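You operate a simulated robot arm through the tools that you are given. There is no shell and no other tool. Be economical: measure what you need, move in short steps, check, and stop when the job is done.

You run a simulated robot arm. Do the job below in one go: nothing can be reset, and whatever is moved stays where it is left.

Task
Fill the green-banded carton with chips to its red band.
Fine: stand it on the yellow outline, swing the hopper spout over it, spill none, swing the spout aside again.

Only the result counts: the job must be done as asked and must still hold three seconds after the hand-in. Knocking over, shifting, dropping, spilling or breaking anything else fails it.

Robot
A 6-joint arm with a two-finger parallel gripper, fixed in place. Base frame: the origin is at the foot of the arm, x ahead of it, y to its left, z up; the work surface is at about z = 85. Units: cm, rad, N and s.
With the tool pointing down near the work surface it reaches from about 26 to 68 cm from the base axis. Its first joint turns from -1.152 to 1.152 rad. Payload 2.9 kg.
The tool frame sits at the grasp point between the pads (the TCP): z along the fingers, y along the line on which they close. The tips reach 3 cm beyond it. Largest opening 11 cm; finger width 2, thickness 1; the body of the gripper, 4.8 by 11.2 cm, starts 5.5 cm behind the TCP.
Orientation is told as [roll, pitch, yaw] about the base's x, y, z axes, in that order, counted from this pose: with the fingers straight down and closing along the base's y, the tool's x points along the base's -x, its y along +y and its z along -z.

Tools
- The arm moves only by the tool step_arm. Its argument "moves" is a list that holds one entry, the list of rows, each a list of 7 numbers: the turn, a rotation vector about the base's x, y, z in rad, then the shift along the base's x, y, z in m, then the finger opening in m, from 0 to 0.11. In form: [[[rx, ry, rz, tx, ty, tz, fingers], ...]]. A call has 1 to 8 rows; each row is the pose to reach, as a shift and turn from the pose commanded when the call began. A row lasts 0.2 s, in which the tool goes at most 5 cm and 0.15 rad; a call with a longer step from one row to the next is refused whole, and so is a gripper value outside its range. A pose out of reach is approached as far as the arm can. The call stops where the force on the tool passes 40 N (or 10 N more than at its start, if that is more) or the arm is blocked; 0.2 s more then pass. Each finger travels about 10.8 cm/s and halts on what it meets, pressing with about 44 N; the grip force reading is that of the motor and also rises with nothing between the fingers. The clock runs only during rows and for 0.2 s after the last one: add rows that repeat a pose to give the fingers time. It gives the time, the measured TCP pose, the force on the tool (base axes), the opening and the grip force at its end, in the units of the frame above (readings bear some noise).
- Cameras (640 x 400 px; columns grow to the right, rows downward): "scene" is fixed at [6.73, 41.91, 140.98]; the picture's right is [-0.87, -0.50, 0.00], its down [-0.16, 0.29, -0.94] and it looks along [0.47, -0.82, -0.33] (base axes); focal length 321 px, centre (320, 200). "wrist" rides on the gripper at [7.2, 1.7, -10.3] in the tool frame; the picture's right is [-0.23, 0.97, 0.00], its down [-0.76, -0.18, -0.62] and it looks along [-0.61, -0.14, 0.78] (tool axes); focal length 222 px, centre (320, 200). There is no depth. A picture from a camera that has moved, and an enlarged one, comes with that camera's place and axes in the base frame and with its lens.
- capture(camera): a new picture of that camera. It takes no simulated time.
- inspect(camera, box): a new picture of the part [left, top, right, bottom] of that camera's present view, enlarged. It takes no simulated time.
- sign_off(): hands the job in; it is judged then, once.

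Work in short steps. Places have to be worked out from the pictures, the camera data and where the tool is seen: move nearer, look again, correct. Check each grasp and each placing, and mend what went wrong. You have 120 turns and 84 pictures in all, those below and enlarged ones among them. Open the gripper and draw the arm clear of the work before you hand the job in, unless the task says otherwise; then end with one line.

The tools are called after "Emit:" by a JSON object that holds its "api" and its "payload". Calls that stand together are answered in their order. step_arm: Moves the arm, as the interface text tells. Its arguments: {"type":"object","properties":{"moves":{"type":"array","items":{"type":"array","items":{"type":"array","items":{"type":"number"}}}}},"required":["moves"]} The other tools are called the same way: capture (camera) takes a picture; inspect (camera, box) takes an enlarged picture of a part of a camera's view; sign_off () hands the job in.

At the start:

```text
clock: 0.0
ee_pos: [32.1, -15.26, 134.99]
ee_rot: [-0.003, -0.002, 0.001]
ft_force: [0.2, 0.2, 0.7]
opening: 11.02
grip_force: 0.1
```

scene: 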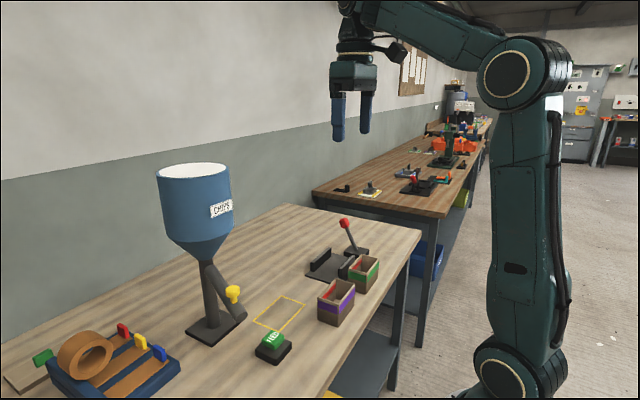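
wrist: 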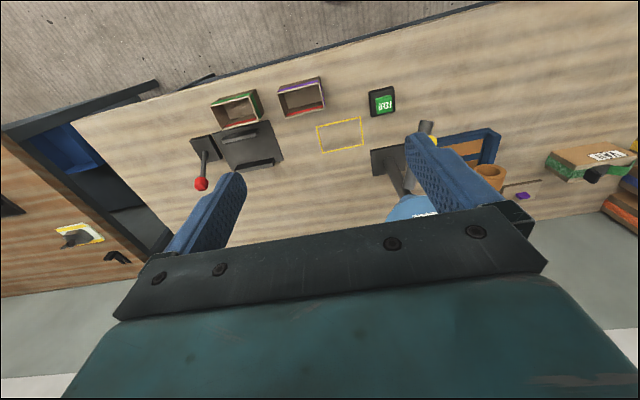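

I'll look closely at the work area first, from both cameras.

Emit:
{"api": "inspect", "payload": {"camera": "scene", "box": [140, 150, 400, 370]}}

Emit:
{"api": "inspect", "payload": {"camera": "wrist", "box": [180, 70, 520, 230]}}

```text
1.82 times, centred on (270, 260) of scene
camera zoom: at [6.73, 41.91, 140.98], right [-0.87, -0.5, 0.0], down [-0.16, 0.29, -0.94], along [0.47, -0.82, -0.33], focal length 583 px, centre (411, 91)
```

zoom: 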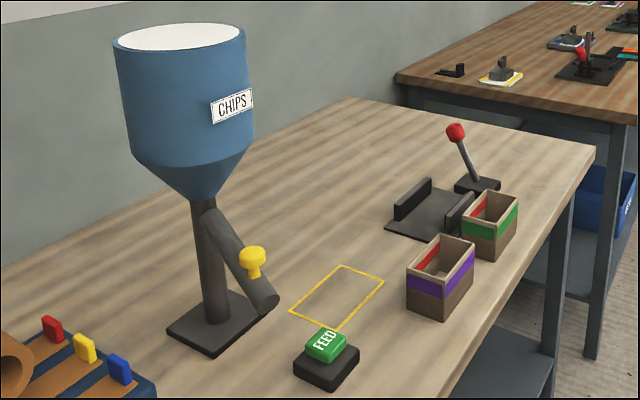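

```text
1.88 times, centred on (350, 150) of wrist
camera zoom: at [24.79, -13.59, 145.05], right [0.23, 0.97, 0.0], down [0.76, -0.18, 0.62], along [0.61, -0.14, -0.78], focal length 418 px, centre (264, 294)
```

zoom: 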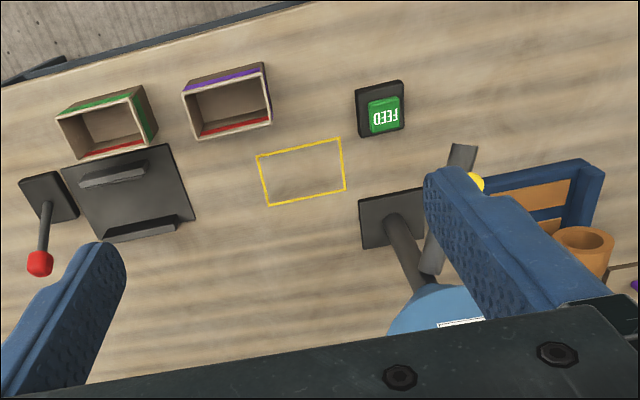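

The outline is centred near (50.6, -13.4), the feed button near (43.3, -1.8), and the spout knob near (48, 4.4, 103). The green carton is near (37, -37). I'll turn the tool by about -90° yaw and lower it some, to view the green carton closer.

Emit:
{"api": "step_arm", "payload": {"moves": [[[0, 0, -0.15, 0.005, 0, -0.02, 0.11], [0, 0, -0.3, 0.01, 0, -0.04, 0.11], [0, 0, -0.45, 0.015, 0, -0.06, 0.11], [0, 0, -0.6, 0.02, 0, -0.08, 0.11], [0, 0, -0.75, 0.025, -0.005, -0.1, 0.11], [0, 0, -0.9, 0.03, -0.01, -0.12, 0.11], [0, 0, -1.05, 0.035, -0.015, -0.14, 0.11], [0, 0, -1.2, 0.04, -0.017, -0.16, 0.11]]]}}

Emit:
{"api": "step_arm", "payload": {"moves": [[[0, 0, -0.12, 0, 0, 0, 0.11], [0, 0, -0.24, 0, 0, 0, 0.11], [0, 0, -0.37, 0, 0, 0, 0.11]]]}}

Emit:
{"api": "capture", "payload": {"camera": "wrist"}}

```text
clock: 1.8
ee_pos: [36.11, -16.91, 118.94]
ee_rot: [-0.003, -0.004, -1.203]
ft_force: [1.0, 0.4, 0.4]
opening: 10.99
grip_force: 0.1
```

```text
clock: 2.6
ee_pos: [36.1, -16.91, 119.02]
ee_rot: [0.0, -0.002, -1.572]
ft_force: [-0.5, -0.1, -0.7]
opening: 11.02
grip_force: 0.0
```

```text
79 pictures are left
camera wrist: at [37.78, -9.7, 129.09], right [0.97, -0.23, 0.0], down [-0.18, -0.76, 0.62], along [-0.14, -0.61, -0.78], focal length 222 px, centre (320, 200)
```

wrist: 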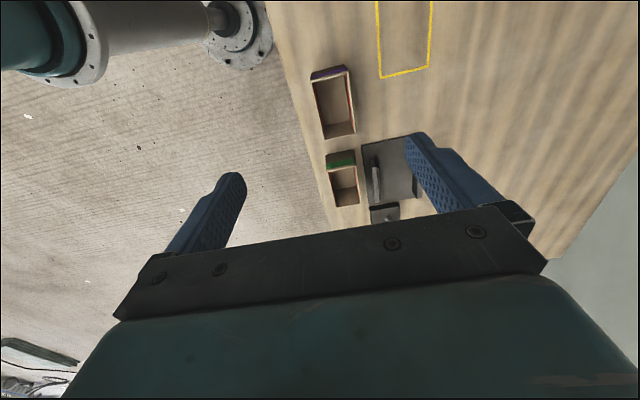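

Emit:
{"api": "inspect", "payload": {"camera": "wrist", "box": [280, 40, 440, 240]}}

```text
2.00 times, centred on (360, 140) of wrist
camera zoom: at [37.78, -9.7, 129.09], right [0.97, -0.23, 0.0], down [-0.18, -0.76, 0.62], along [-0.14, -0.61, -0.78], focal length 444 px, centre (240, 320)
```

zoom: 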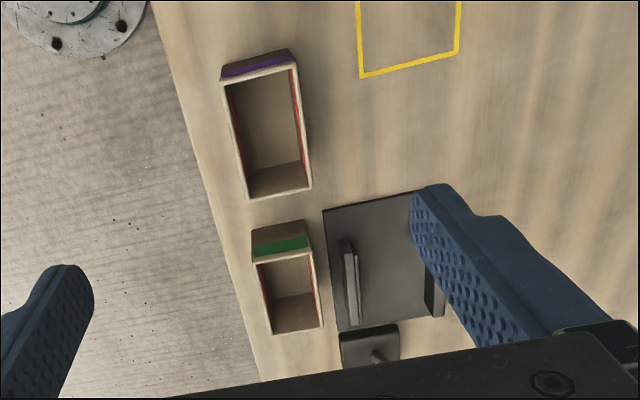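

Ray geometry puts the green carton at x 34.0–39.7, y -42 to -32.3, with its rim at z≈91.6 and its edges square to the base axes. The fixture rail is at x≈42.8, so I'll approach with a narrowed opening.

Emit:
{"api": "step_arm", "payload": {"moves": [[[0, 0, 0, 0.002, -0.04, -0.02, 0.1], [0, 0, 0, 0.004, -0.08, -0.04, 0.09], [0, 0, 0, 0.006, -0.12, -0.06, 0.08], [0, 0, 0, 0.0075, -0.16, -0.08, 0.078], [0, 0, 0, 0.0075, -0.202, -0.1, 0.078], [0, 0, 0, 0.0075, -0.202, -0.17, 0.078], [0, 0, 0, 0.0075, -0.202, -0.21, 0.078], [0, 0, 0, 0.0075, -0.202, -0.21, 0.078]]]}}

```text
refused: row 6 steps farther than a row can; nothing moved
```

Emit:
{"api": "step_arm", "payload": {"moves": [[[0, 0, 0, 0.002, -0.04, -0.02, 0.1], [0, 0, 0, 0.004, -0.08, -0.04, 0.09], [0, 0, 0, 0.006, -0.12, -0.07, 0.08], [0, 0, 0, 0.0075, -0.16, -0.1, 0.078], [0, 0, 0, 0.0075, -0.202, -0.12, 0.078], [0, 0, 0, 0.0075, -0.202, -0.165, 0.078], [0, 0, 0, 0.0075, -0.202, -0.21, 0.078], [0, 0, 0, 0.0075, -0.202, -0.21, 0.078]]]}}

Emit:
{"api": "capture", "payload": {"camera": "wrist"}}

Emit:
{"api": "inspect", "payload": {"camera": "scene", "box": [270, 180, 430, 340]}}

```text
clock: 4.4
ee_pos: [36.56, -37.48, 97.97]
ee_rot: [-0.001, -0.001, -1.568]
ft_force: [0.6, 0.5, 0.8]
opening: 7.8
grip_force: 0.1
```

```text
77 pictures are left
camera wrist: at [38.39, -30.22, 108.14], right [0.97, -0.23, 0.0], down [-0.18, -0.76, 0.62], along [-0.14, -0.61, -0.78], focal length 222 px, centre (320, 200)
```

wrist: 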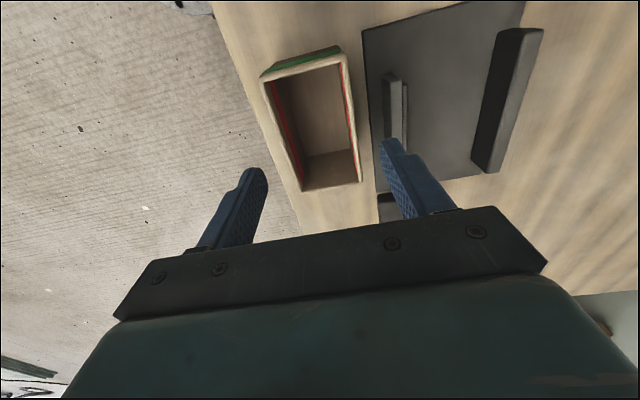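

```text
2.50 times, centred on (350, 260) of scene
camera zoom: at [6.73, 41.9, 140.98], right [-0.87, -0.5, 0.0], down [-0.16, 0.29, -0.94], along [0.47, -0.82, -0.33], focal length 802 px, centre (245, 50)
```

zoom: 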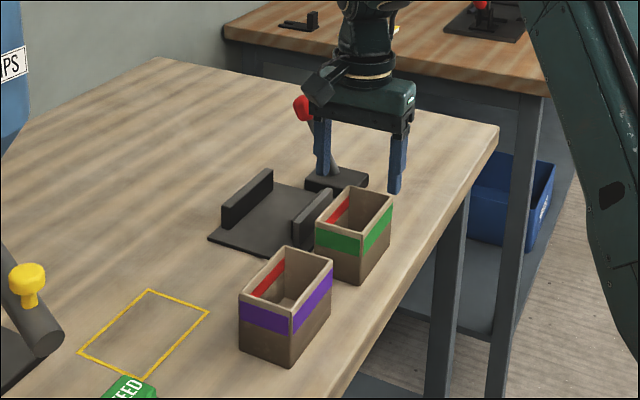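

The new view confirms the carton centre at about (36.75, -36.9). The fingers clear the rail by about 1 cm, so I'll nudge over, descend and close.

Emit:
{"api": "step_arm", "payload": {"moves": [[[0, 0, 0, 0.001, 0.004, -0.03, 0.075], [0, 0, 0, 0.001, 0.004, -0.06, 0.075], [0, 0, 0, 0.001, 0.004, -0.086, 0.075], [0, 0, 0, 0.001, 0.004, -0.086, 0.075]]]}}

Emit:
{"api": "capture", "payload": {"camera": "wrist"}}

Emit:
{"api": "inspect", "payload": {"camera": "scene", "box": [270, 180, 430, 340]}}

```text
clock: 5.4
ee_pos: [36.88, -37.0, 89.33]
ee_rot: [-0.001, -0.002, -1.568]
ft_force: [-0.7, 0.3, -0.5]
opening: 7.5
grip_force: 0.1
```

```text
75 pictures are left
camera wrist: at [38.62, -29.72, 99.42], right [0.97, -0.23, 0.0], down [-0.18, -0.76, 0.63], along [-0.14, -0.61, -0.78], focal length 222 px, centre (320, 200)
```

wrist: 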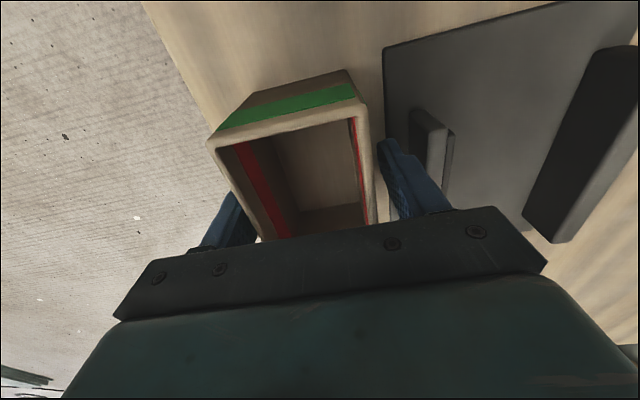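

```text
2.50 times, centred on (350, 260) of scene
camera zoom: at [6.73, 41.91, 140.98], right [-0.87, -0.5, 0.0], down [-0.16, 0.29, -0.94], along [0.47, -0.82, -0.33], focal length 802 px, centre (245, 50)
```

zoom: 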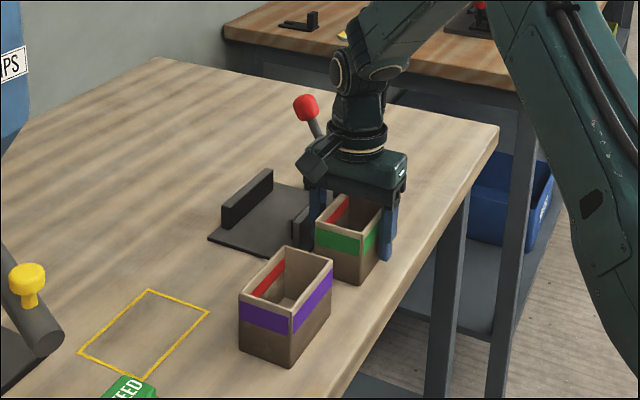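

The fingers straddle the carton cleanly. I'll close gently.

Emit:
{"api": "step_arm", "payload": {"moves": [[[0, 0, 0, 0, 0, 0, 0.06], [0, 0, 0, 0, 0, 0, 0.052], [0, 0, 0, 0, 0, 0, 0.05], [0, 0, 0, 0, 0, 0, 0.05]]]}}

```text
clock: 6.4
ee_pos: [36.98, -36.92, 89.28]
ee_rot: [-0.002, -0.001, -1.57]
ft_force: [0.2, -1.1, 0.3]
opening: 5.91
grip_force: 43.7
```

Gripped at 5.9 cm. I'll lift straight up and check.

Emit:
{"api": "step_arm", "payload": {"moves": [[[0, 0, 0, 0, 0, 0.02, 0.05], [0, 0, 0, 0, 0, 0.05, 0.05], [0, 0, 0, 0, 0, 0.08, 0.05], [0, 0, 0, 0, 0, 0.12, 0.05], [0, 0, 0, 0, 0, 0.12, 0.05]]]}}

Emit:
{"api": "capture", "payload": {"camera": "scene"}}

```text
clock: 7.6
ee_pos: [36.94, -36.47, 101.32]
ee_rot: [-0.003, -0.001, -1.568]
ft_force: [0.3, -0.8, -0.3]
opening: 5.92
grip_force: 44.3
```

```text
73 pictures are left
```

scene: 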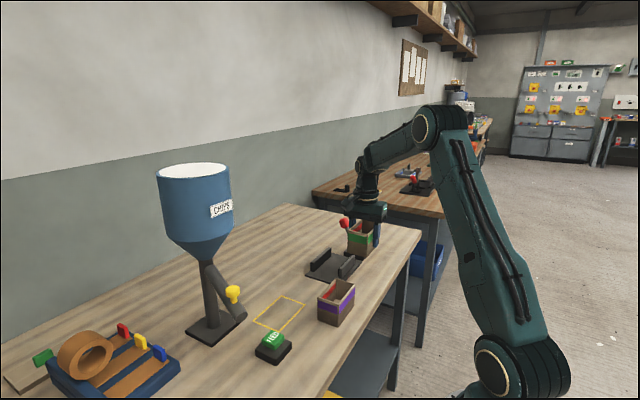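

The carton is held and level. Now I'll carry it high above the outline.

Emit:
{"api": "step_arm", "payload": {"moves": [[[0, 0, 0, 0.02, 0.03, 0, 0.05], [0, 0, 0, 0.04, 0.066, 0, 0.05], [0, 0, 0, 0.06, 0.102, 0, 0.05], [0, 0, 0, 0.08, 0.138, 0, 0.05], [0, 0, 0, 0.1, 0.172, 0, 0.05], [0, 0, 0, 0.12, 0.205, 0, 0.05], [0, 0, 0, 0.138, 0.232, 0, 0.05], [0, 0, 0, 0.138, 0.232, 0, 0.05]]]}}

Emit:
{"api": "inspect", "payload": {"camera": "scene", "box": [140, 150, 400, 370]}}

Emit:
{"api": "capture", "payload": {"camera": "wrist"}}

```text
clock: 9.4
ee_pos: [50.54, -13.46, 101.21]
ee_rot: [-0.003, -0.003, -1.57]
ft_force: [0.0, -0.8, -0.4]
opening: 5.91
grip_force: 43.7
```

```text
1.82 times, centred on (270, 260) of scene
camera zoom: at [6.73, 41.91, 140.98], right [-0.87, -0.5, 0.0], down [-0.16, 0.29, -0.94], along [0.47, -0.82, -0.33], focal length 583 px, centre (411, 91)
```

zoom: 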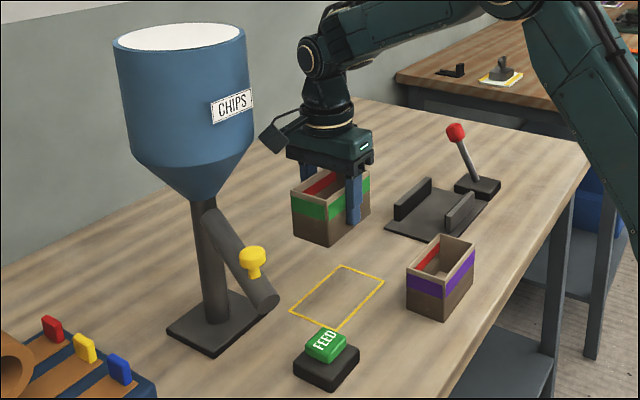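

```text
71 pictures are left
camera wrist: at [52.34, -6.26, 111.36], right [0.97, -0.23, 0.0], down [-0.18, -0.76, 0.62], along [-0.14, -0.61, -0.78], focal length 222 px, centre (320, 200)
```

wrist: 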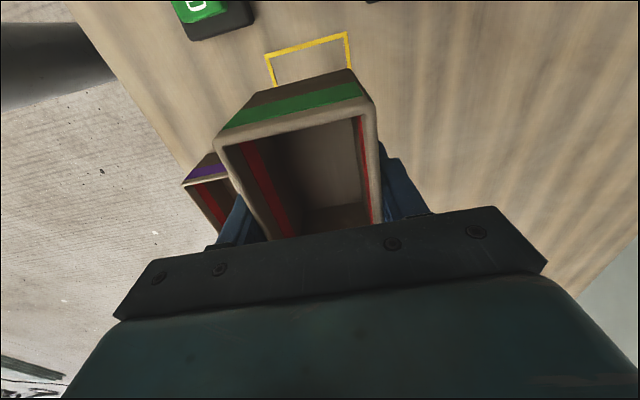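

The outline corners check out: centre (50.65, -13.45), directly below the carton. I'll lower to the table.

Emit:
{"api": "step_arm", "payload": {"moves": [[[0, 0, 0, 0, 0, -0.04, 0.05], [0, 0, 0, 0, 0, -0.08, 0.05], [0, 0, 0, 0, 0, -0.105, 0.05], [0, 0, 0, 0, 0, -0.115, 0.05], [0, 0, 0, 0, 0, -0.119, 0.05], [0, 0, 0, 0, 0, -0.119, 0.05]]]}}

Emit:
{"api": "inspect", "payload": {"camera": "scene", "box": [140, 150, 400, 370]}}

Emit:
{"api": "capture", "payload": {"camera": "wrist"}}

```text
clock: 10.8
ee_pos: [50.77, -13.56, 89.28]
ee_rot: [0.001, -0.003, -1.569]
ft_force: [-1.1, 0.6, -1.0]
opening: 5.93
grip_force: 44.4
```

```text
1.82 times, centred on (270, 260) of scene
camera zoom: at [6.73, 41.91, 140.98], right [-0.87, -0.5, 0.0], down [-0.16, 0.29, -0.94], along [0.47, -0.82, -0.33], focal length 583 px, centre (411, 91)
```

zoom: 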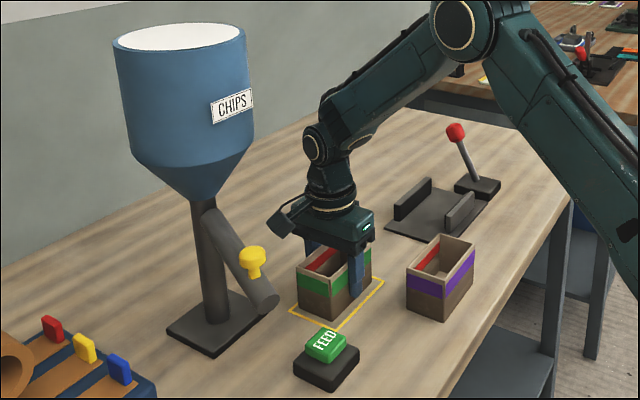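

```text
69 pictures are left
camera wrist: at [52.47, -6.33, 99.54], right [0.97, -0.23, 0.0], down [-0.18, -0.76, 0.62], along [-0.14, -0.61, -0.78], focal length 222 px, centre (320, 200)
```

wrist: 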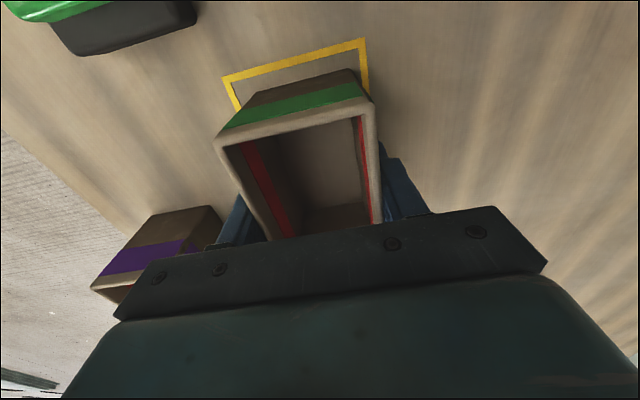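

The carton stands inside the outline but sits about 0.3 cm toward +x. I'll lift it slightly, shift it by -0.3 cm in x and set it down again, then release.

Emit:
{"api": "step_arm", "payload": {"moves": [[[0, 0, 0, 0, 0, 0.006, 0.05], [0, 0, 0, -0.003, 0.002, 0.006, 0.05], [0, 0, 0, -0.003, 0.002, 0.002, 0.05], [0, 0, 0, -0.003, 0.002, -0.001, 0.05], [0, 0, 0, -0.003, 0.002, -0.001, 0.05], [0, 0, 0, -0.003, 0.002, -0.001, 0.062], [0, 0, 0, -0.003, 0.002, -0.001, 0.08], [0, 0, 0, -0.003, 0.002, -0.001, 0.08]]]}}

Emit:
{"api": "step_arm", "payload": {"moves": [[[0, 0, 0, 0, 0, 0.03, 0.08], [0, 0, 0, 0, 0, 0.06, 0.08], [0, 0, 0, 0, -0.01, 0.1, 0.08], [0, 0, 0, -0.02, -0.03, 0.13, 0.08], [0, 0, 0, -0.04, -0.04, 0.16, 0.08], [0, 0, 0, -0.04, -0.04, 0.16, 0.08]]]}}

Emit:
{"api": "capture", "payload": {"camera": "wrist"}}

Emit:
{"api": "inspect", "payload": {"camera": "scene", "box": [170, 190, 350, 360]}}

```text
clock: 12.6
ee_pos: [50.3, -13.35, 89.22]
ee_rot: [-0.002, -0.002, -1.569]
ft_force: [0.0, 0.0, -0.2]
opening: 7.99
grip_force: 0.0
```

```text
clock: 14.0
ee_pos: [46.4, -17.29, 105.26]
ee_rot: [-0.002, -0.002, -1.568]
ft_force: [-0.1, -1.1, 0.0]
opening: 8.02
grip_force: 0.1
```

```text
68 pictures are left
camera wrist: at [48.11, -10.13, 115.51], right [0.97, -0.23, 0.0], down [-0.18, -0.76, 0.62], along [-0.14, -0.61, -0.78], focal length 222 px, centre (320, 200)
```

wrist: 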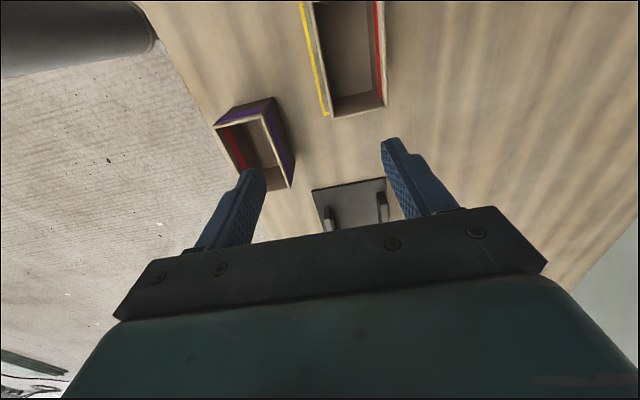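

```text
2.35 times, centred on (260, 275) of scene
camera zoom: at [6.73, 41.91, 140.98], right [-0.87, -0.5, 0.0], down [-0.16, 0.29, -0.94], along [0.47, -0.82, -0.33], focal length 754 px, centre (461, 24)
```

zoom: 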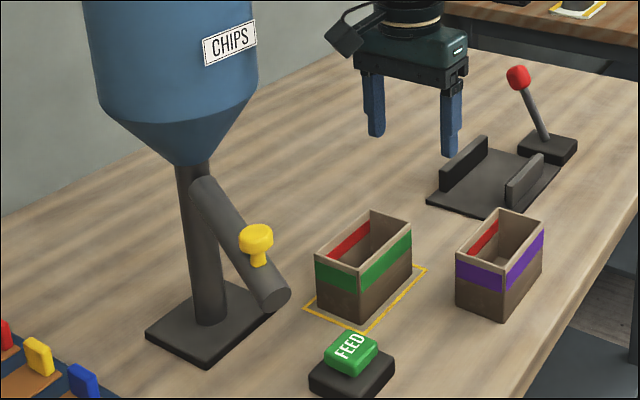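

The carton is well placed. Next I'll turn the gripper back to yaw 0 while backing off and rising, to approach the spout knob from the base side.

Emit:
{"api": "step_arm", "payload": {"moves": [[[0, 0, 0.15, -0.01, 0.0, 0.02, 0.08], [0, 0, 0.3, -0.02, 0.0, 0.04, 0.08], [0, 0, 0.45, -0.04, 0.02, 0.06, 0.08], [0, 0, 0.6, -0.06, 0.05, 0.08, 0.08], [0, 0, 0.75, -0.08, 0.08, 0.1, 0.08], [0, 0, 0.9, -0.09, 0.11, 0.1, 0.08], [0, 0, 1.05, -0.1, 0.14, 0.1, 0.08], [0, 0, 1.2, -0.1, 0.17, 0.1, 0.08]]]}}

Emit:
{"api": "step_arm", "payload": {"moves": [[[0, 0, 0.15, 0, 0.03, 0, 0.08], [0, 0, 0.3, 0, 0.04, 0, 0.08], [0, 0, 0.37, 0, 0.04, 0, 0.08], [0, 0, 0.37, 0, 0.04, 0, 0.08]]]}}

Emit:
{"api": "capture", "payload": {"camera": "wrist"}}

```text
clock: 15.8
ee_pos: [36.33, -0.47, 115.23]
ee_rot: [-0.001, -0.002, -0.366]
ft_force: [0.0, 0.0, 0.5]
opening: 8.01
grip_force: 0.0
```

```text
clock: 16.8
ee_pos: [36.3, 3.65, 115.13]
ee_rot: [0.0, -0.002, 0.003]
ft_force: [-0.1, -0.5, -0.2]
opening: 7.98
grip_force: 0.1
```

```text
66 pictures are left
camera wrist: at [29.08, 5.28, 125.33], right [0.22, 0.97, 0.0], down [0.76, -0.18, 0.62], along [0.61, -0.14, -0.78], focal length 222 px, centre (320, 200)
```

wrist: 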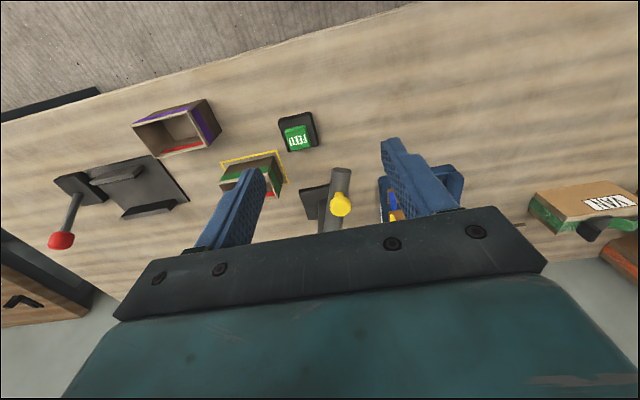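

Emit:
{"api": "inspect", "payload": {"camera": "wrist", "box": [270, 100, 430, 250]}}

Emit:
{"api": "inspect", "payload": {"camera": "scene", "box": [150, 240, 270, 350]}}

```text
2.67 times, centred on (350, 175) of wrist
camera zoom: at [29.08, 5.28, 125.33], right [0.22, 0.97, 0.0], down [0.76, -0.18, 0.62], along [0.61, -0.14, -0.78], focal length 592 px, centre (240, 267)
```

zoom: 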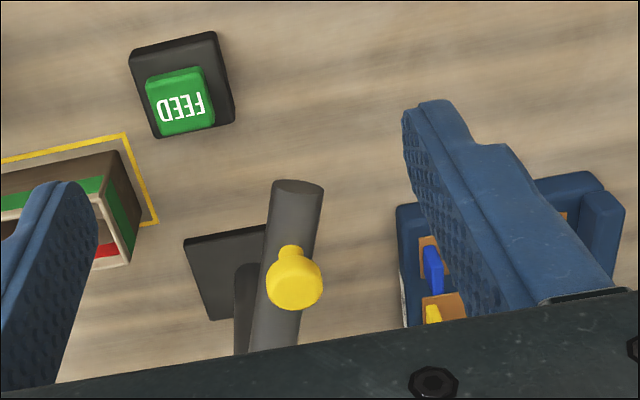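

```text
3.64 times, centred on (210, 295) of scene
camera zoom: at [6.73, 41.91, 140.98], right [-0.87, -0.5, 0.0], down [-0.16, 0.29, -0.94], along [0.47, -0.82, -0.33], focal length 1166 px, centre (720, -146)
```

zoom: 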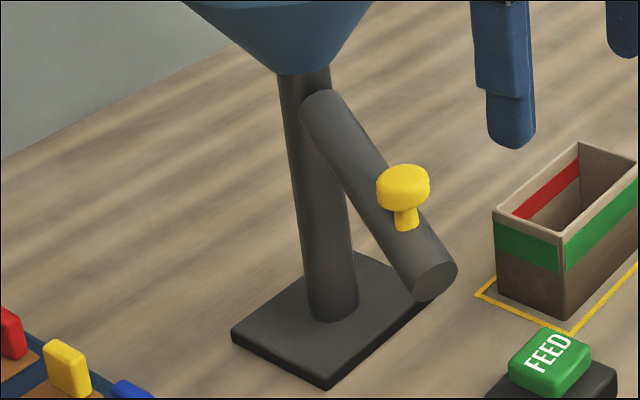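

The post axis is near (61.3, -0.5) and the knob head near (48.2, 4.0, 103.2), at radius ≈14. Needed swing is ≈ +1.19 rad. I'll tilt the tool's top away from the hopper, then move in front of the knob above it.

Emit:
{"api": "step_arm", "payload": {"moves": [[[0, -0.12, 0, 0.03, 0, 0, 0.06], [0, -0.25, 0, 0.06, 0.002, 0, 0.044], [0, -0.25, 0, 0.09, 0.003, 0, 0.044], [0, -0.25, 0, 0.112, 0.0035, -0.01, 0.044], [0, -0.25, 0, 0.112, 0.0035, -0.04, 0.044], [0, -0.25, 0, 0.112, 0.0035, -0.04, 0.044]]]}}

Emit:
{"api": "inspect", "payload": {"camera": "scene", "box": [140, 150, 340, 350]}}

Emit:
{"api": "capture", "payload": {"camera": "wrist"}}

```text
clock: 18.2
ee_pos: [47.35, 3.97, 111.17]
ee_rot: [-0.002, -0.254, 0.0]
ft_force: [-0.4, -0.3, 0.5]
opening: 4.44
grip_force: 0.2
```

```text
2.00 times, centred on (240, 250) of scene
camera zoom: at [6.73, 41.91, 140.98], right [-0.87, -0.5, 0.0], down [-0.16, 0.29, -0.94], along [0.47, -0.82, -0.33], focal length 641 px, centre (480, 100)
```

zoom: 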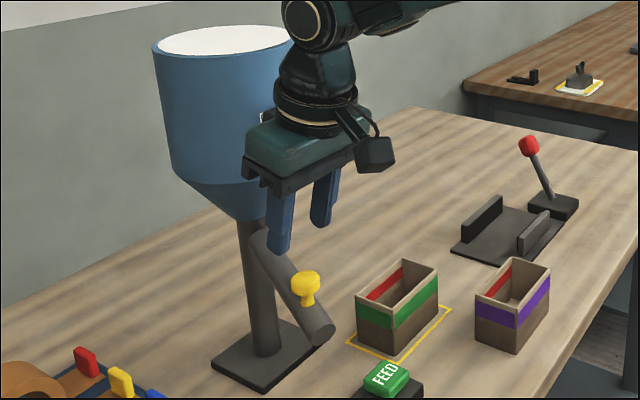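

```text
62 pictures are left
camera wrist: at [37.84, 5.66, 119.23], right [0.22, 0.97, 0.06], down [0.58, -0.18, 0.79], along [0.78, -0.14, -0.61], focal length 222 px, centre (320, 200)
```

wrist: 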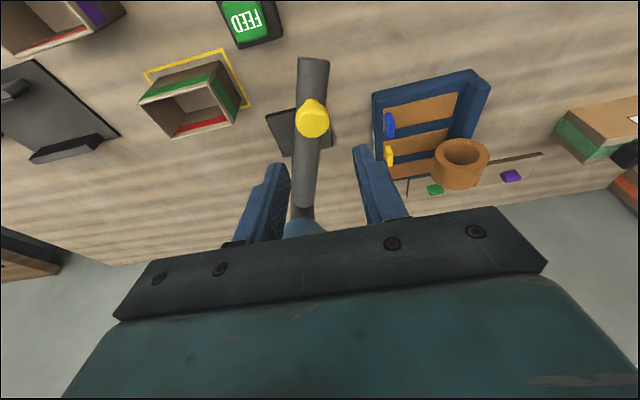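

The knob refines to (47.9, 3.7). I'll descend to cage its head between the fingers.

Emit:
{"api": "step_arm", "payload": {"moves": [[[0, 0, 0, 0.002, -0.002, -0.03, 0.044], [0, 0, 0, 0.002, -0.002, -0.055, 0.044], [0, 0, 0, 0.002, -0.002, -0.068, 0.044], [0, 0, 0, 0.002, -0.002, -0.068, 0.044]]]}}

Emit:
{"api": "inspect", "payload": {"camera": "scene", "box": [180, 200, 300, 320]}}

Emit:
{"api": "capture", "payload": {"camera": "wrist"}}

```text
clock: 19.2
ee_pos: [47.72, 3.84, 104.4]
ee_rot: [-0.002, -0.252, 0.001]
ft_force: [-0.3, 0.5, -0.4]
opening: 4.39
grip_force: 0.0
```

```text
3.33 times, centred on (240, 260) of scene
camera zoom: at [6.73, 41.91, 140.98], right [-0.87, -0.5, 0.0], down [-0.16, 0.29, -0.94], along [0.47, -0.82, -0.33], focal length 1069 px, centre (587, 0)
```

zoom: 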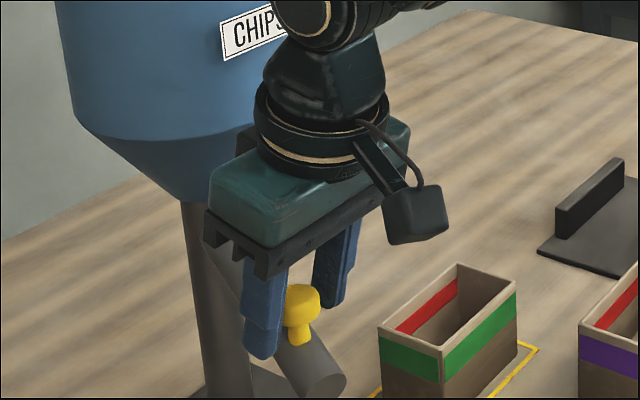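

```text
60 pictures are left
camera wrist: at [38.12, 5.51, 112.45], right [0.22, 0.97, 0.06], down [0.58, -0.18, 0.79], along [0.78, -0.14, -0.61], focal length 222 px, centre (320, 200)
```

wrist: 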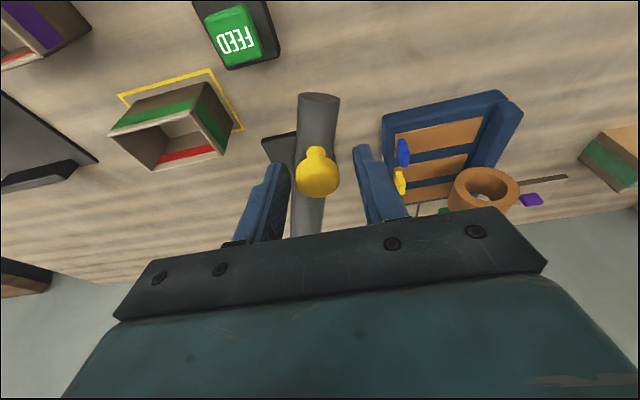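

The knob is caged between the fingers. I'll swing counter-clockwise about the post, with the first 0.48 rad in small arcs.

Emit:
{"api": "step_arm", "payload": {"moves": [[[0, 0, 0.06, -0.0023, -0.0082, 0, 0.044], [0, 0, 0.12, -0.0042, -0.0166, 0, 0.044], [0, 0, 0.18, -0.0055, -0.025, 0, 0.044], [0, 0, 0.24, -0.0063, -0.0336, 0, 0.044], [0, 0, 0.3, -0.0066, -0.0421, 0, 0.044], [0, 0, 0.36, -0.0064, -0.0507, 0, 0.044], [0, 0, 0.42, -0.0057, -0.0592, 0, 0.044], [0, 0, 0.48, -0.0045, -0.0677, 0, 0.044]]]}}

Emit:
{"api": "capture", "payload": {"camera": "wrist"}}

Emit:
{"api": "inspect", "payload": {"camera": "scene", "box": [140, 150, 340, 350]}}

```text
clock: 21.0
ee_pos: [47.37, -2.84, 104.51]
ee_rot: [-0.001, -0.25, 0.482]
ft_force: [0.4, 0.0, -0.6]
opening: 4.41
grip_force: 0.3
```

```text
59 pictures are left
camera wrist: at [38.1, -5.87, 112.55], right [-0.26, 0.96, 0.06], down [0.6, 0.11, 0.79], along [0.76, 0.24, -0.61], focal length 222 px, centre (320, 200)
```

wrist: 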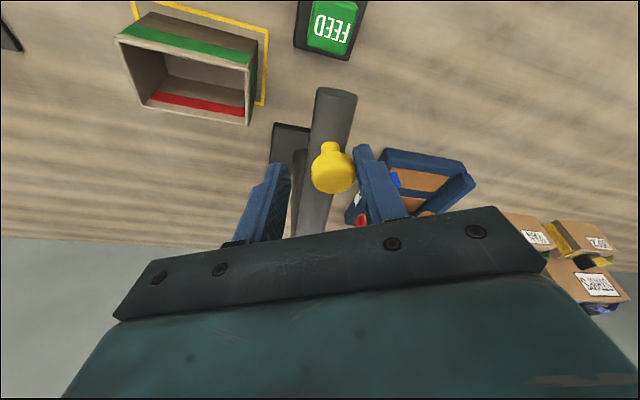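

```text
2.00 times, centred on (240, 250) of scene
camera zoom: at [6.73, 41.91, 140.98], right [-0.87, -0.5, 0.0], down [-0.16, 0.29, -0.94], along [0.47, -0.82, -0.33], focal length 641 px, centre (480, 100)
```

zoom: 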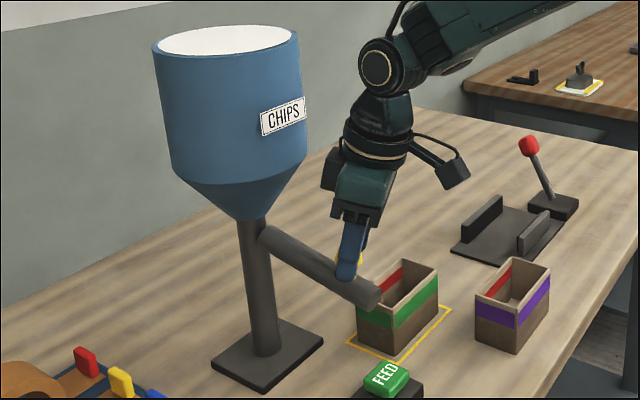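

The spout swings freely with the knob. I'll continue the arc by 0.665 rad, then check.

Emit:
{"api": "step_arm", "payload": {"moves": [[[0, 0, 0.095, 0.003, -0.0132, 0, 0.044], [0, 0, 0.19, 0.0072, -0.0261, 0, 0.044], [0, 0, 0.285, 0.0126, -0.0385, 0, 0.044], [0, 0, 0.38, 0.0192, -0.0504, 0, 0.044], [0, 0, 0.475, 0.0269, -0.0615, 0, 0.044], [0, 0, 0.57, 0.0355, -0.0719, 0, 0.044], [0, 0, 0.665, 0.0452, -0.0814, 0, 0.044], [0, 0, 0.665, 0.0452, -0.0814, 0, 0.044]]]}}

Emit:
{"api": "capture", "payload": {"camera": "wrist"}}

Emit:
{"api": "inspect", "payload": {"camera": "scene", "box": [140, 150, 340, 350]}}

```text
clock: 22.8
ee_pos: [51.8, -11.12, 104.42]
ee_rot: [-0.001, -0.252, 1.147]
ft_force: [-0.1, 0.0, 1.3]
opening: 4.4
grip_force: 0.1
```

```text
57 pictures are left
camera wrist: at [46.42, -19.17, 112.66], right [-0.8, 0.6, 0.06], down [0.4, 0.46, 0.79], along [0.45, 0.66, -0.61], focal length 222 px, centre (320, 200)
```

wrist: 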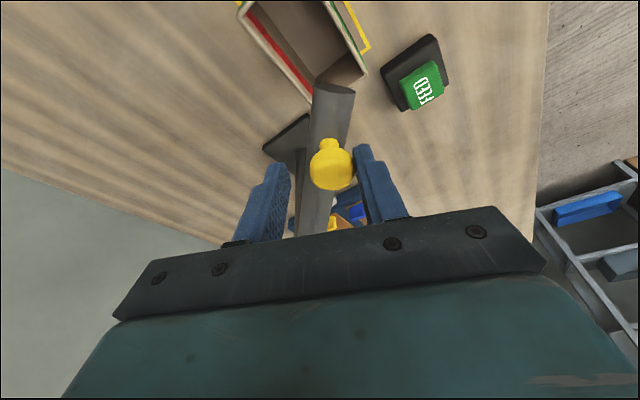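

```text
2.00 times, centred on (240, 250) of scene
camera zoom: at [6.73, 41.9, 140.98], right [-0.87, -0.5, 0.0], down [-0.16, 0.29, -0.94], along [0.47, -0.82, -0.33], focal length 641 px, centre (480, 100)
```

zoom: 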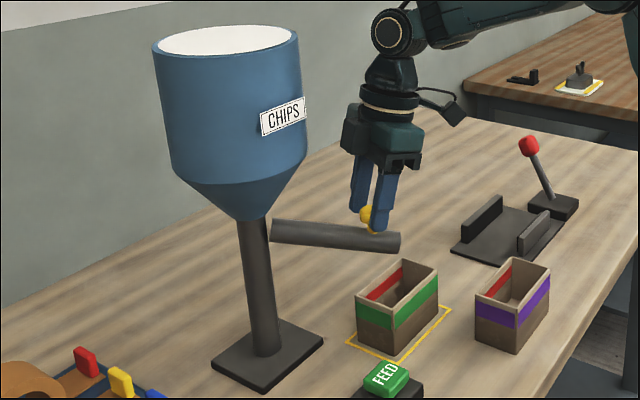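

The spout end is at about 225° around the post, and the carton centre is at about 230.6°. I'll move the last 0.095 rad.

Emit:
{"api": "step_arm", "payload": {"moves": [[[0, 0, 0.05, 0.0053, -0.0045, 0, 0.044], [0, 0, 0.095, 0.0105, -0.0086, 0, 0.044], [0, 0, 0.095, 0.0105, -0.0086, 0, 0.044]]]}}

Emit:
{"api": "inspect", "payload": {"camera": "wrist", "box": [200, 0, 480, 220]}}

Emit:
{"api": "inspect", "payload": {"camera": "scene", "box": [140, 150, 340, 350]}}

```text
clock: 23.6
ee_pos: [52.84, -11.98, 104.35]
ee_rot: [-0.001, -0.251, 1.24]
ft_force: [0.4, 0.2, 0.5]
opening: 4.4
grip_force: 0.0
```

```text
1.82 times, centred on (340, 110) of wrist
camera zoom: at [48.21, -20.6, 112.53], right [-0.85, 0.52, 0.06], down [0.36, 0.49, 0.79], along [0.39, 0.69, -0.61], focal length 404 px, centre (284, 364)
```

zoom: 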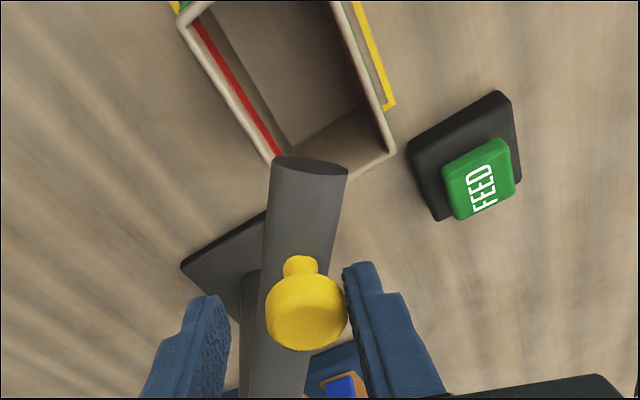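

```text
2.00 times, centred on (240, 250) of scene
camera zoom: at [6.73, 41.91, 140.98], right [-0.87, -0.5, 0.0], down [-0.16, 0.29, -0.94], along [0.47, -0.82, -0.33], focal length 641 px, centre (480, 100)
```

zoom: 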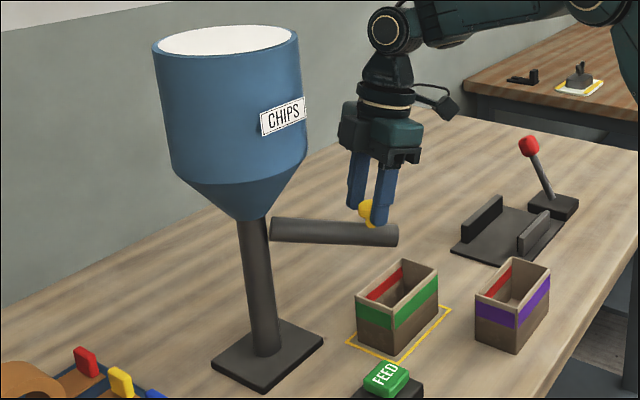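

The spout is over the carton: outlet centre is about (51, -13) and its axis passes over the carton's centre. I'll lift off the knob straight up, then turn back and head for the feed button.

Emit:
{"api": "step_arm", "payload": {"moves": [[[0, 0, 0, 0, 0, 0.02, 0.046], [0, 0, 0, 0, 0, 0.05, 0.046], [0, 0, 0, -0.005, -0.006, 0.085, 0.046], [0, 0, -0.15, -0.02, -0.01, 0.1, 0.04], [0, 0, -0.3, -0.04, 0.0, 0.11, 0.03], [0, 0, -0.45, -0.055, 0.02, 0.11, 0.02], [0, 0, -0.6, -0.07, 0.04, 0.11, 0.01], [0, 0, -0.75, -0.085, 0.06, 0.11, 0]]]}}

Emit:
{"api": "step_arm", "payload": {"moves": [[[0, 0, -0.15, -0.005, 0.02, 0, 0], [0, 0, -0.3, -0.01, 0.035, 0, 0], [0, 0, -0.45, -0.01, 0.038, 0, 0], [0, 0, -0.49, -0.01, 0.038, 0, 0], [0, 0, -0.49, -0.01, 0.038, 0, 0]]]}}

Emit:
{"api": "step_arm", "payload": {"moves": [[[0, 0.12, 0, 0, 0, -0.02, 0], [0, 0.25, 0, 0, 0, -0.05, 0], [0, 0.25, 0, 0, 0, -0.05, 0]]]}}

Emit:
{"api": "capture", "payload": {"camera": "wrist"}}

Emit:
{"api": "inspect", "payload": {"camera": "scene", "box": [140, 150, 340, 390]}}

```text
clock: 25.4
ee_pos: [44.51, -5.98, 115.43]
ee_rot: [-0.004, -0.253, 0.489]
ft_force: [-0.4, -0.3, -0.2]
opening: 0.02
grip_force: 37.8
```

```text
clock: 26.6
ee_pos: [43.39, -2.14, 115.45]
ee_rot: [-0.002, -0.254, 0.001]
ft_force: [0.0, 0.7, 0.0]
opening: 0.0
grip_force: 37.6
```

```text
clock: 27.4
ee_pos: [43.51, -2.2, 110.42]
ee_rot: [-0.002, -0.001, -0.002]
ft_force: [0.0, -0.6, 0.3]
opening: 0.0
grip_force: 37.2
```

```text
53 pictures are left
camera wrist: at [36.2, -0.53, 120.56], right [0.23, 0.97, 0.0], down [0.76, -0.18, 0.62], along [0.61, -0.14, -0.78], focal length 222 px, centre (320, 200)
```

wrist: 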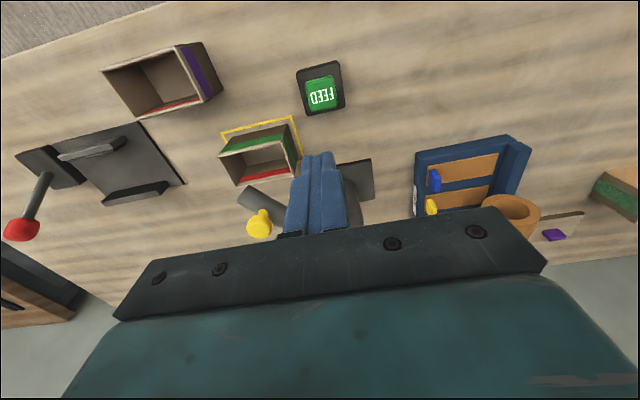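

```text
1.67 times, centred on (240, 270) of scene
camera zoom: at [6.73, 41.91, 140.98], right [-0.87, -0.5, 0.0], down [-0.16, 0.29, -0.94], along [0.47, -0.82, -0.33], focal length 534 px, centre (453, 83)
```

zoom: 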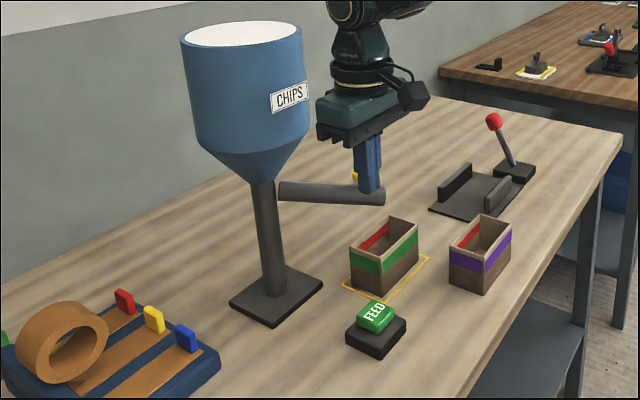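

The spout stays put over the carton. The button is at about (43.6, -1.9) with its top near z 88.5. I'll descend to just above it.

Emit:
{"api": "step_arm", "payload": {"moves": [[[0, 0, 0, 0.001, 0.002, -0.04, 0], [0, 0, 0, 0.001, 0.002, -0.08, 0], [0, 0, 0, 0.001, 0.002, -0.12, 0], [0, 0, 0, 0.001, 0.002, -0.15, 0], [0, 0, 0, 0.001, 0.002, -0.17, 0], [0, 0, 0, 0.001, 0.002, -0.17, 0]]]}}

Emit:
{"api": "capture", "payload": {"camera": "wrist"}}

Emit:
{"api": "inspect", "payload": {"camera": "scene", "box": [200, 240, 340, 390]}}

```text
clock: 28.8
ee_pos: [43.32, -1.8, 93.52]
ee_rot: [-0.002, -0.003, 0.001]
ft_force: [-0.3, -0.3, -0.6]
opening: 0.0
grip_force: 37.8
```

```text
51 pictures are left
camera wrist: at [36.2, -0.26, 103.64], right [0.23, 0.97, 0.0], down [0.76, -0.18, 0.63], along [0.61, -0.14, -0.78], focal length 222 px, centre (320, 200)
```

wrist: 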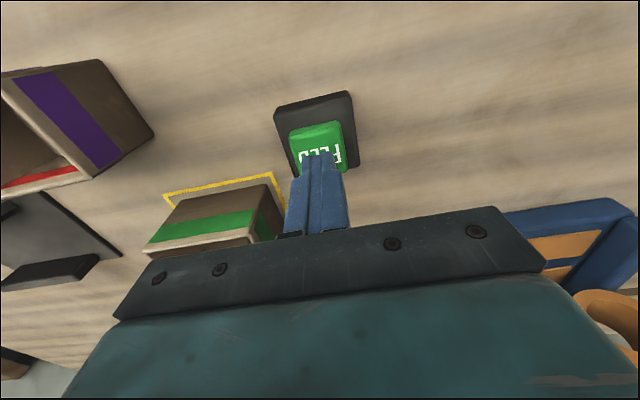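

```text
2.67 times, centred on (270, 315) of scene
camera zoom: at [6.73, 41.91, 140.98], right [-0.87, -0.5, 0.0], down [-0.16, 0.29, -0.94], along [0.47, -0.82, -0.33], focal length 855 px, centre (453, -107)
```

zoom: 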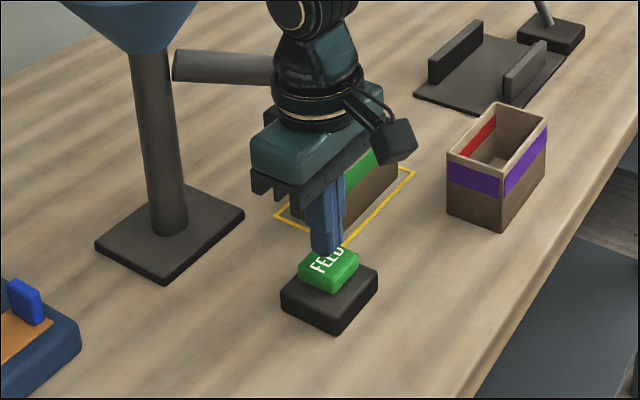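

The fingertips are right over the button. I'll make a short press in small steps, returning up within the same call.

Emit:
{"api": "step_arm", "payload": {"moves": [[[0, 0, 0, 0, 0, -0.01, 0], [0, 0, 0, 0, 0, -0.015, 0], [0, 0, 0, 0, 0, -0.019, 0]]]}}

Emit:
{"api": "inspect", "payload": {"camera": "scene", "box": [200, 220, 340, 370]}}

```text
clock: 29.6
ee_pos: [43.49, -1.77, 91.67]
ee_rot: [-0.001, -0.005, 0.002]
ft_force: [-4.0, 2.4, 16.5]
opening: 0.0
grip_force: 38.1
```

```text
2.67 times, centred on (270, 295) of scene
camera zoom: at [6.7, 41.91, 140.98], right [-0.87, -0.5, 0.0], down [-0.16, 0.29, -0.94], along [0.47, -0.82, -0.33], focal length 855 px, centre (453, -53)
```

zoom: 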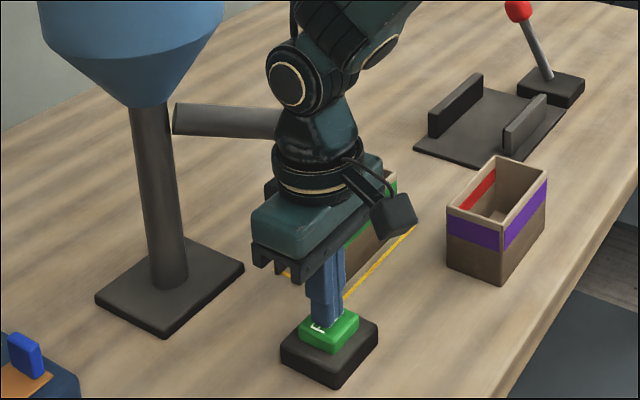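

Contact at 16.5 N. I'll lift and step aside to see whether any chips fell and how many.

Emit:
{"api": "step_arm", "payload": {"moves": [[[0, 0, 0, 0, 0, 0.02, 0], [0, 0, 0, -0.01, 0, 0.06, 0], [0, 0, 0, -0.03, 0, 0.1, 0], [0, 0, 0, -0.05, 0, 0.14, 0], [0, 0, 0, -0.05, 0, 0.14, 0]]]}}

Emit:
{"api": "capture", "payload": {"camera": "wrist"}}

Emit:
{"api": "inspect", "payload": {"camera": "scene", "box": [200, 220, 340, 370]}}

```text
clock: 30.8
ee_pos: [38.32, -2.14, 105.76]
ee_rot: [-0.001, -0.003, 0.001]
ft_force: [0.4, 0.2, 0.3]
opening: 0.01
grip_force: 37.2
```

```text
48 pictures are left
camera wrist: at [31.04, -0.43, 115.93], right [0.23, 0.97, 0.0], down [0.76, -0.18, 0.62], along [0.61, -0.14, -0.78], focal length 222 px, centre (320, 200)
```

wrist: 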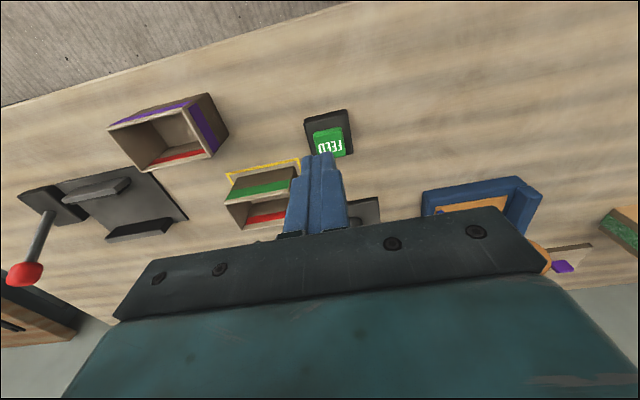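

```text
2.67 times, centred on (270, 295) of scene
camera zoom: at [6.73, 41.91, 140.98], right [-0.87, -0.5, 0.0], down [-0.16, 0.29, -0.94], along [0.47, -0.82, -0.33], focal length 855 px, centre (453, -53)
```

zoom: 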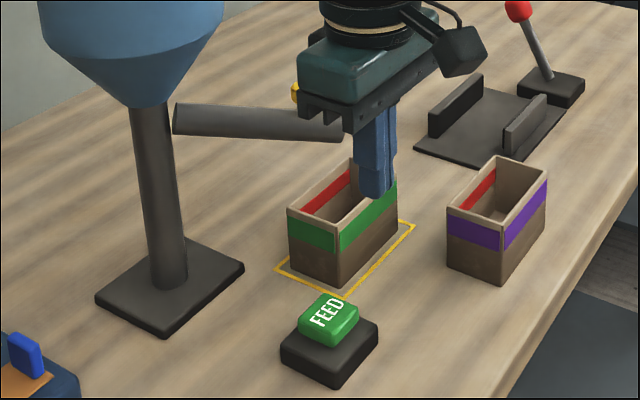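

No chips fell: it was too light or too brief. To watch the carton while pressing, I'll yaw the tool by +1.05 rad; the camera should then see the carton's inside at the left of its view.

Emit:
{"api": "step_arm", "payload": {"moves": [[[0, 0, 0.15, 0, 0, 0, 0], [0, 0, 0.3, 0, 0, 0, 0], [0, 0, 0.45, 0.01, 0, 0, 0], [0, 0, 0.6, 0.02, 0, 0, 0], [0, 0, 0.75, 0.03, 0, 0, 0], [0, 0, 0.9, 0.04, 0, -0.02, 0], [0, 0, 1.05, 0.051, 0.001, -0.05, 0], [0, 0, 1.05, 0.051, 0.001, -0.09, 0]]]}}

Emit:
{"api": "step_arm", "payload": {"moves": [[[0, 0, 0, 0, -0.001, -0.025, 0], [0, 0, 0, 0, -0.001, -0.025, 0]]]}}

Emit:
{"api": "capture", "payload": {"camera": "wrist"}}

```text
clock: 32.6
ee_pos: [43.74, -1.83, 96.52]
ee_rot: [-0.004, -0.002, 1.052]
ft_force: [0.6, -0.1, 0.8]
opening: 0.0
grip_force: 37.5
```

```text
clock: 33.2
ee_pos: [43.77, -1.97, 94.26]
ee_rot: [0.0, -0.001, 1.05]
ft_force: [-0.4, -1.1, 0.3]
opening: 0.01
grip_force: 37.4
```

```text
46 pictures are left
camera wrist: at [38.71, -7.41, 104.3], right [-0.73, 0.68, 0.0], down [0.53, 0.57, 0.62], along [0.43, 0.46, -0.78], focal length 222 px, centre (320, 200)
```

wrist: 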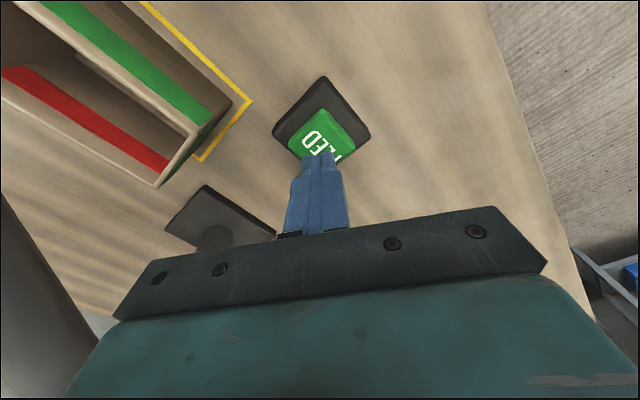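

This view shows the inside of the carton with its red band, and it is empty. Now I'll press a bit deeper.

Emit:
{"api": "step_arm", "payload": {"moves": [[[0, 0, 0, 0, 0, -0.015, 0], [0, 0, 0, 0, 0, -0.022, 0], [0, 0, 0, 0, 0, -0.027, 0], [0, 0, 0, 0, 0, -0.031, 0]]]}}

Emit:
{"api": "capture", "payload": {"camera": "wrist"}}

```text
clock: 34.2
ee_pos: [43.75, -1.84, 91.61]
ee_rot: [-0.007, -0.004, 1.051]
ft_force: [-8.8, 0.2, 24.6]
opening: 0.0
grip_force: 37.8
stopped in row 4: the force on the tool passed its limit (the readings are from after the stop); the commanded pose is now the measured one
```

```text
45 pictures are left
camera wrist: at [38.67, -7.4, 101.74], right [-0.73, 0.68, -0.01], down [0.53, 0.57, 0.63], along [0.43, 0.46, -0.78], focal length 222 px, centre (320, 200)
```

wrist: 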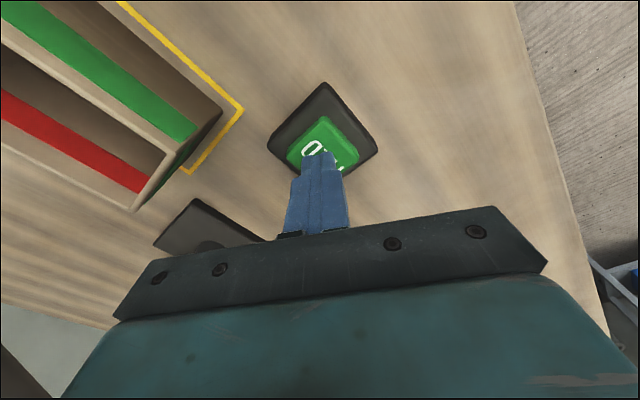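

Emit:
{"api": "inspect", "payload": {"camera": "scene", "box": [200, 190, 340, 370]}}

```text
2.22 times, centred on (270, 280) of scene
camera zoom: at [6.67, 41.91, 140.98], right [-0.87, -0.5, 0.0], down [-0.16, 0.29, -0.94], along [0.47, -0.82, -0.33], focal length 712 px, centre (431, 22)
```

zoom: 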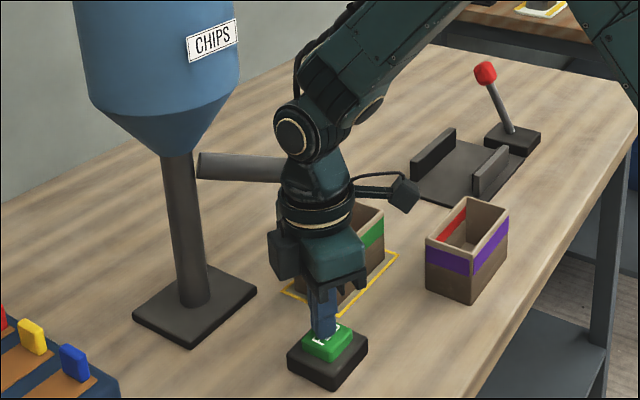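

I'll lift off and check from above whether this press fed anything.

Emit:
{"api": "step_arm", "payload": {"moves": [[[0, 0, 0, 0, 0, 0.03, 0], [0, 0, 0, 0, 0, 0.07, 0], [0, 0, 0, 0, 0, 0.11, 0], [0, 0, 0, 0, 0, 0.11, 0]]]}}

Emit:
{"api": "capture", "payload": {"camera": "wrist"}}

Emit:
{"api": "inspect", "payload": {"camera": "scene", "box": [200, 190, 340, 370]}}

```text
clock: 35.2
ee_pos: [43.7, -2.02, 102.42]
ee_rot: [-0.005, -0.003, 1.05]
ft_force: [0.4, 0.9, -0.2]
opening: 0.01
grip_force: 38.0
```

```text
43 pictures are left
camera wrist: at [38.69, -7.63, 112.57], right [-0.73, 0.68, 0.0], down [0.53, 0.57, 0.63], along [0.43, 0.46, -0.78], focal length 222 px, centre (320, 200)
```

wrist: 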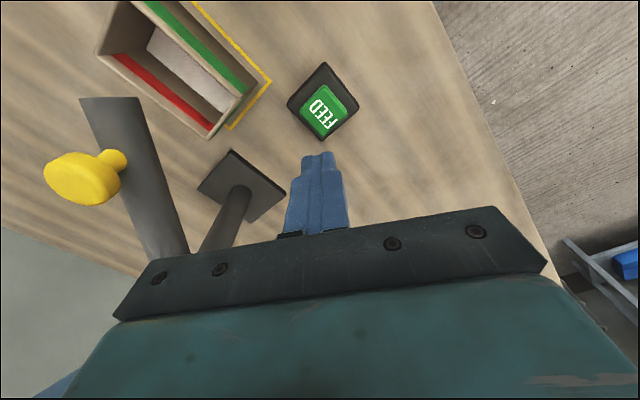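

```text
2.22 times, centred on (270, 280) of scene
camera zoom: at [6.73, 41.91, 140.98], right [-0.87, -0.5, 0.0], down [-0.16, 0.29, -0.94], along [0.47, -0.82, -0.33], focal length 712 px, centre (431, 22)
```

zoom: 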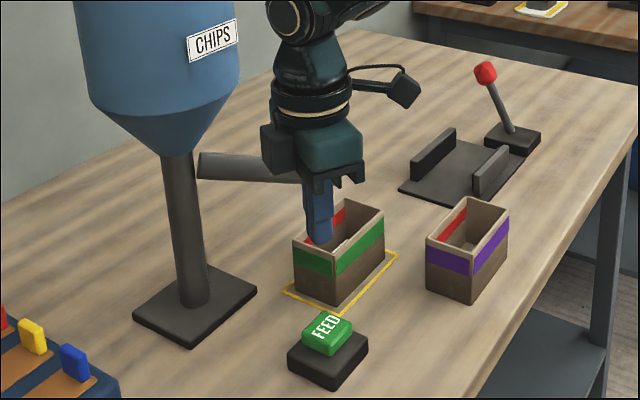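

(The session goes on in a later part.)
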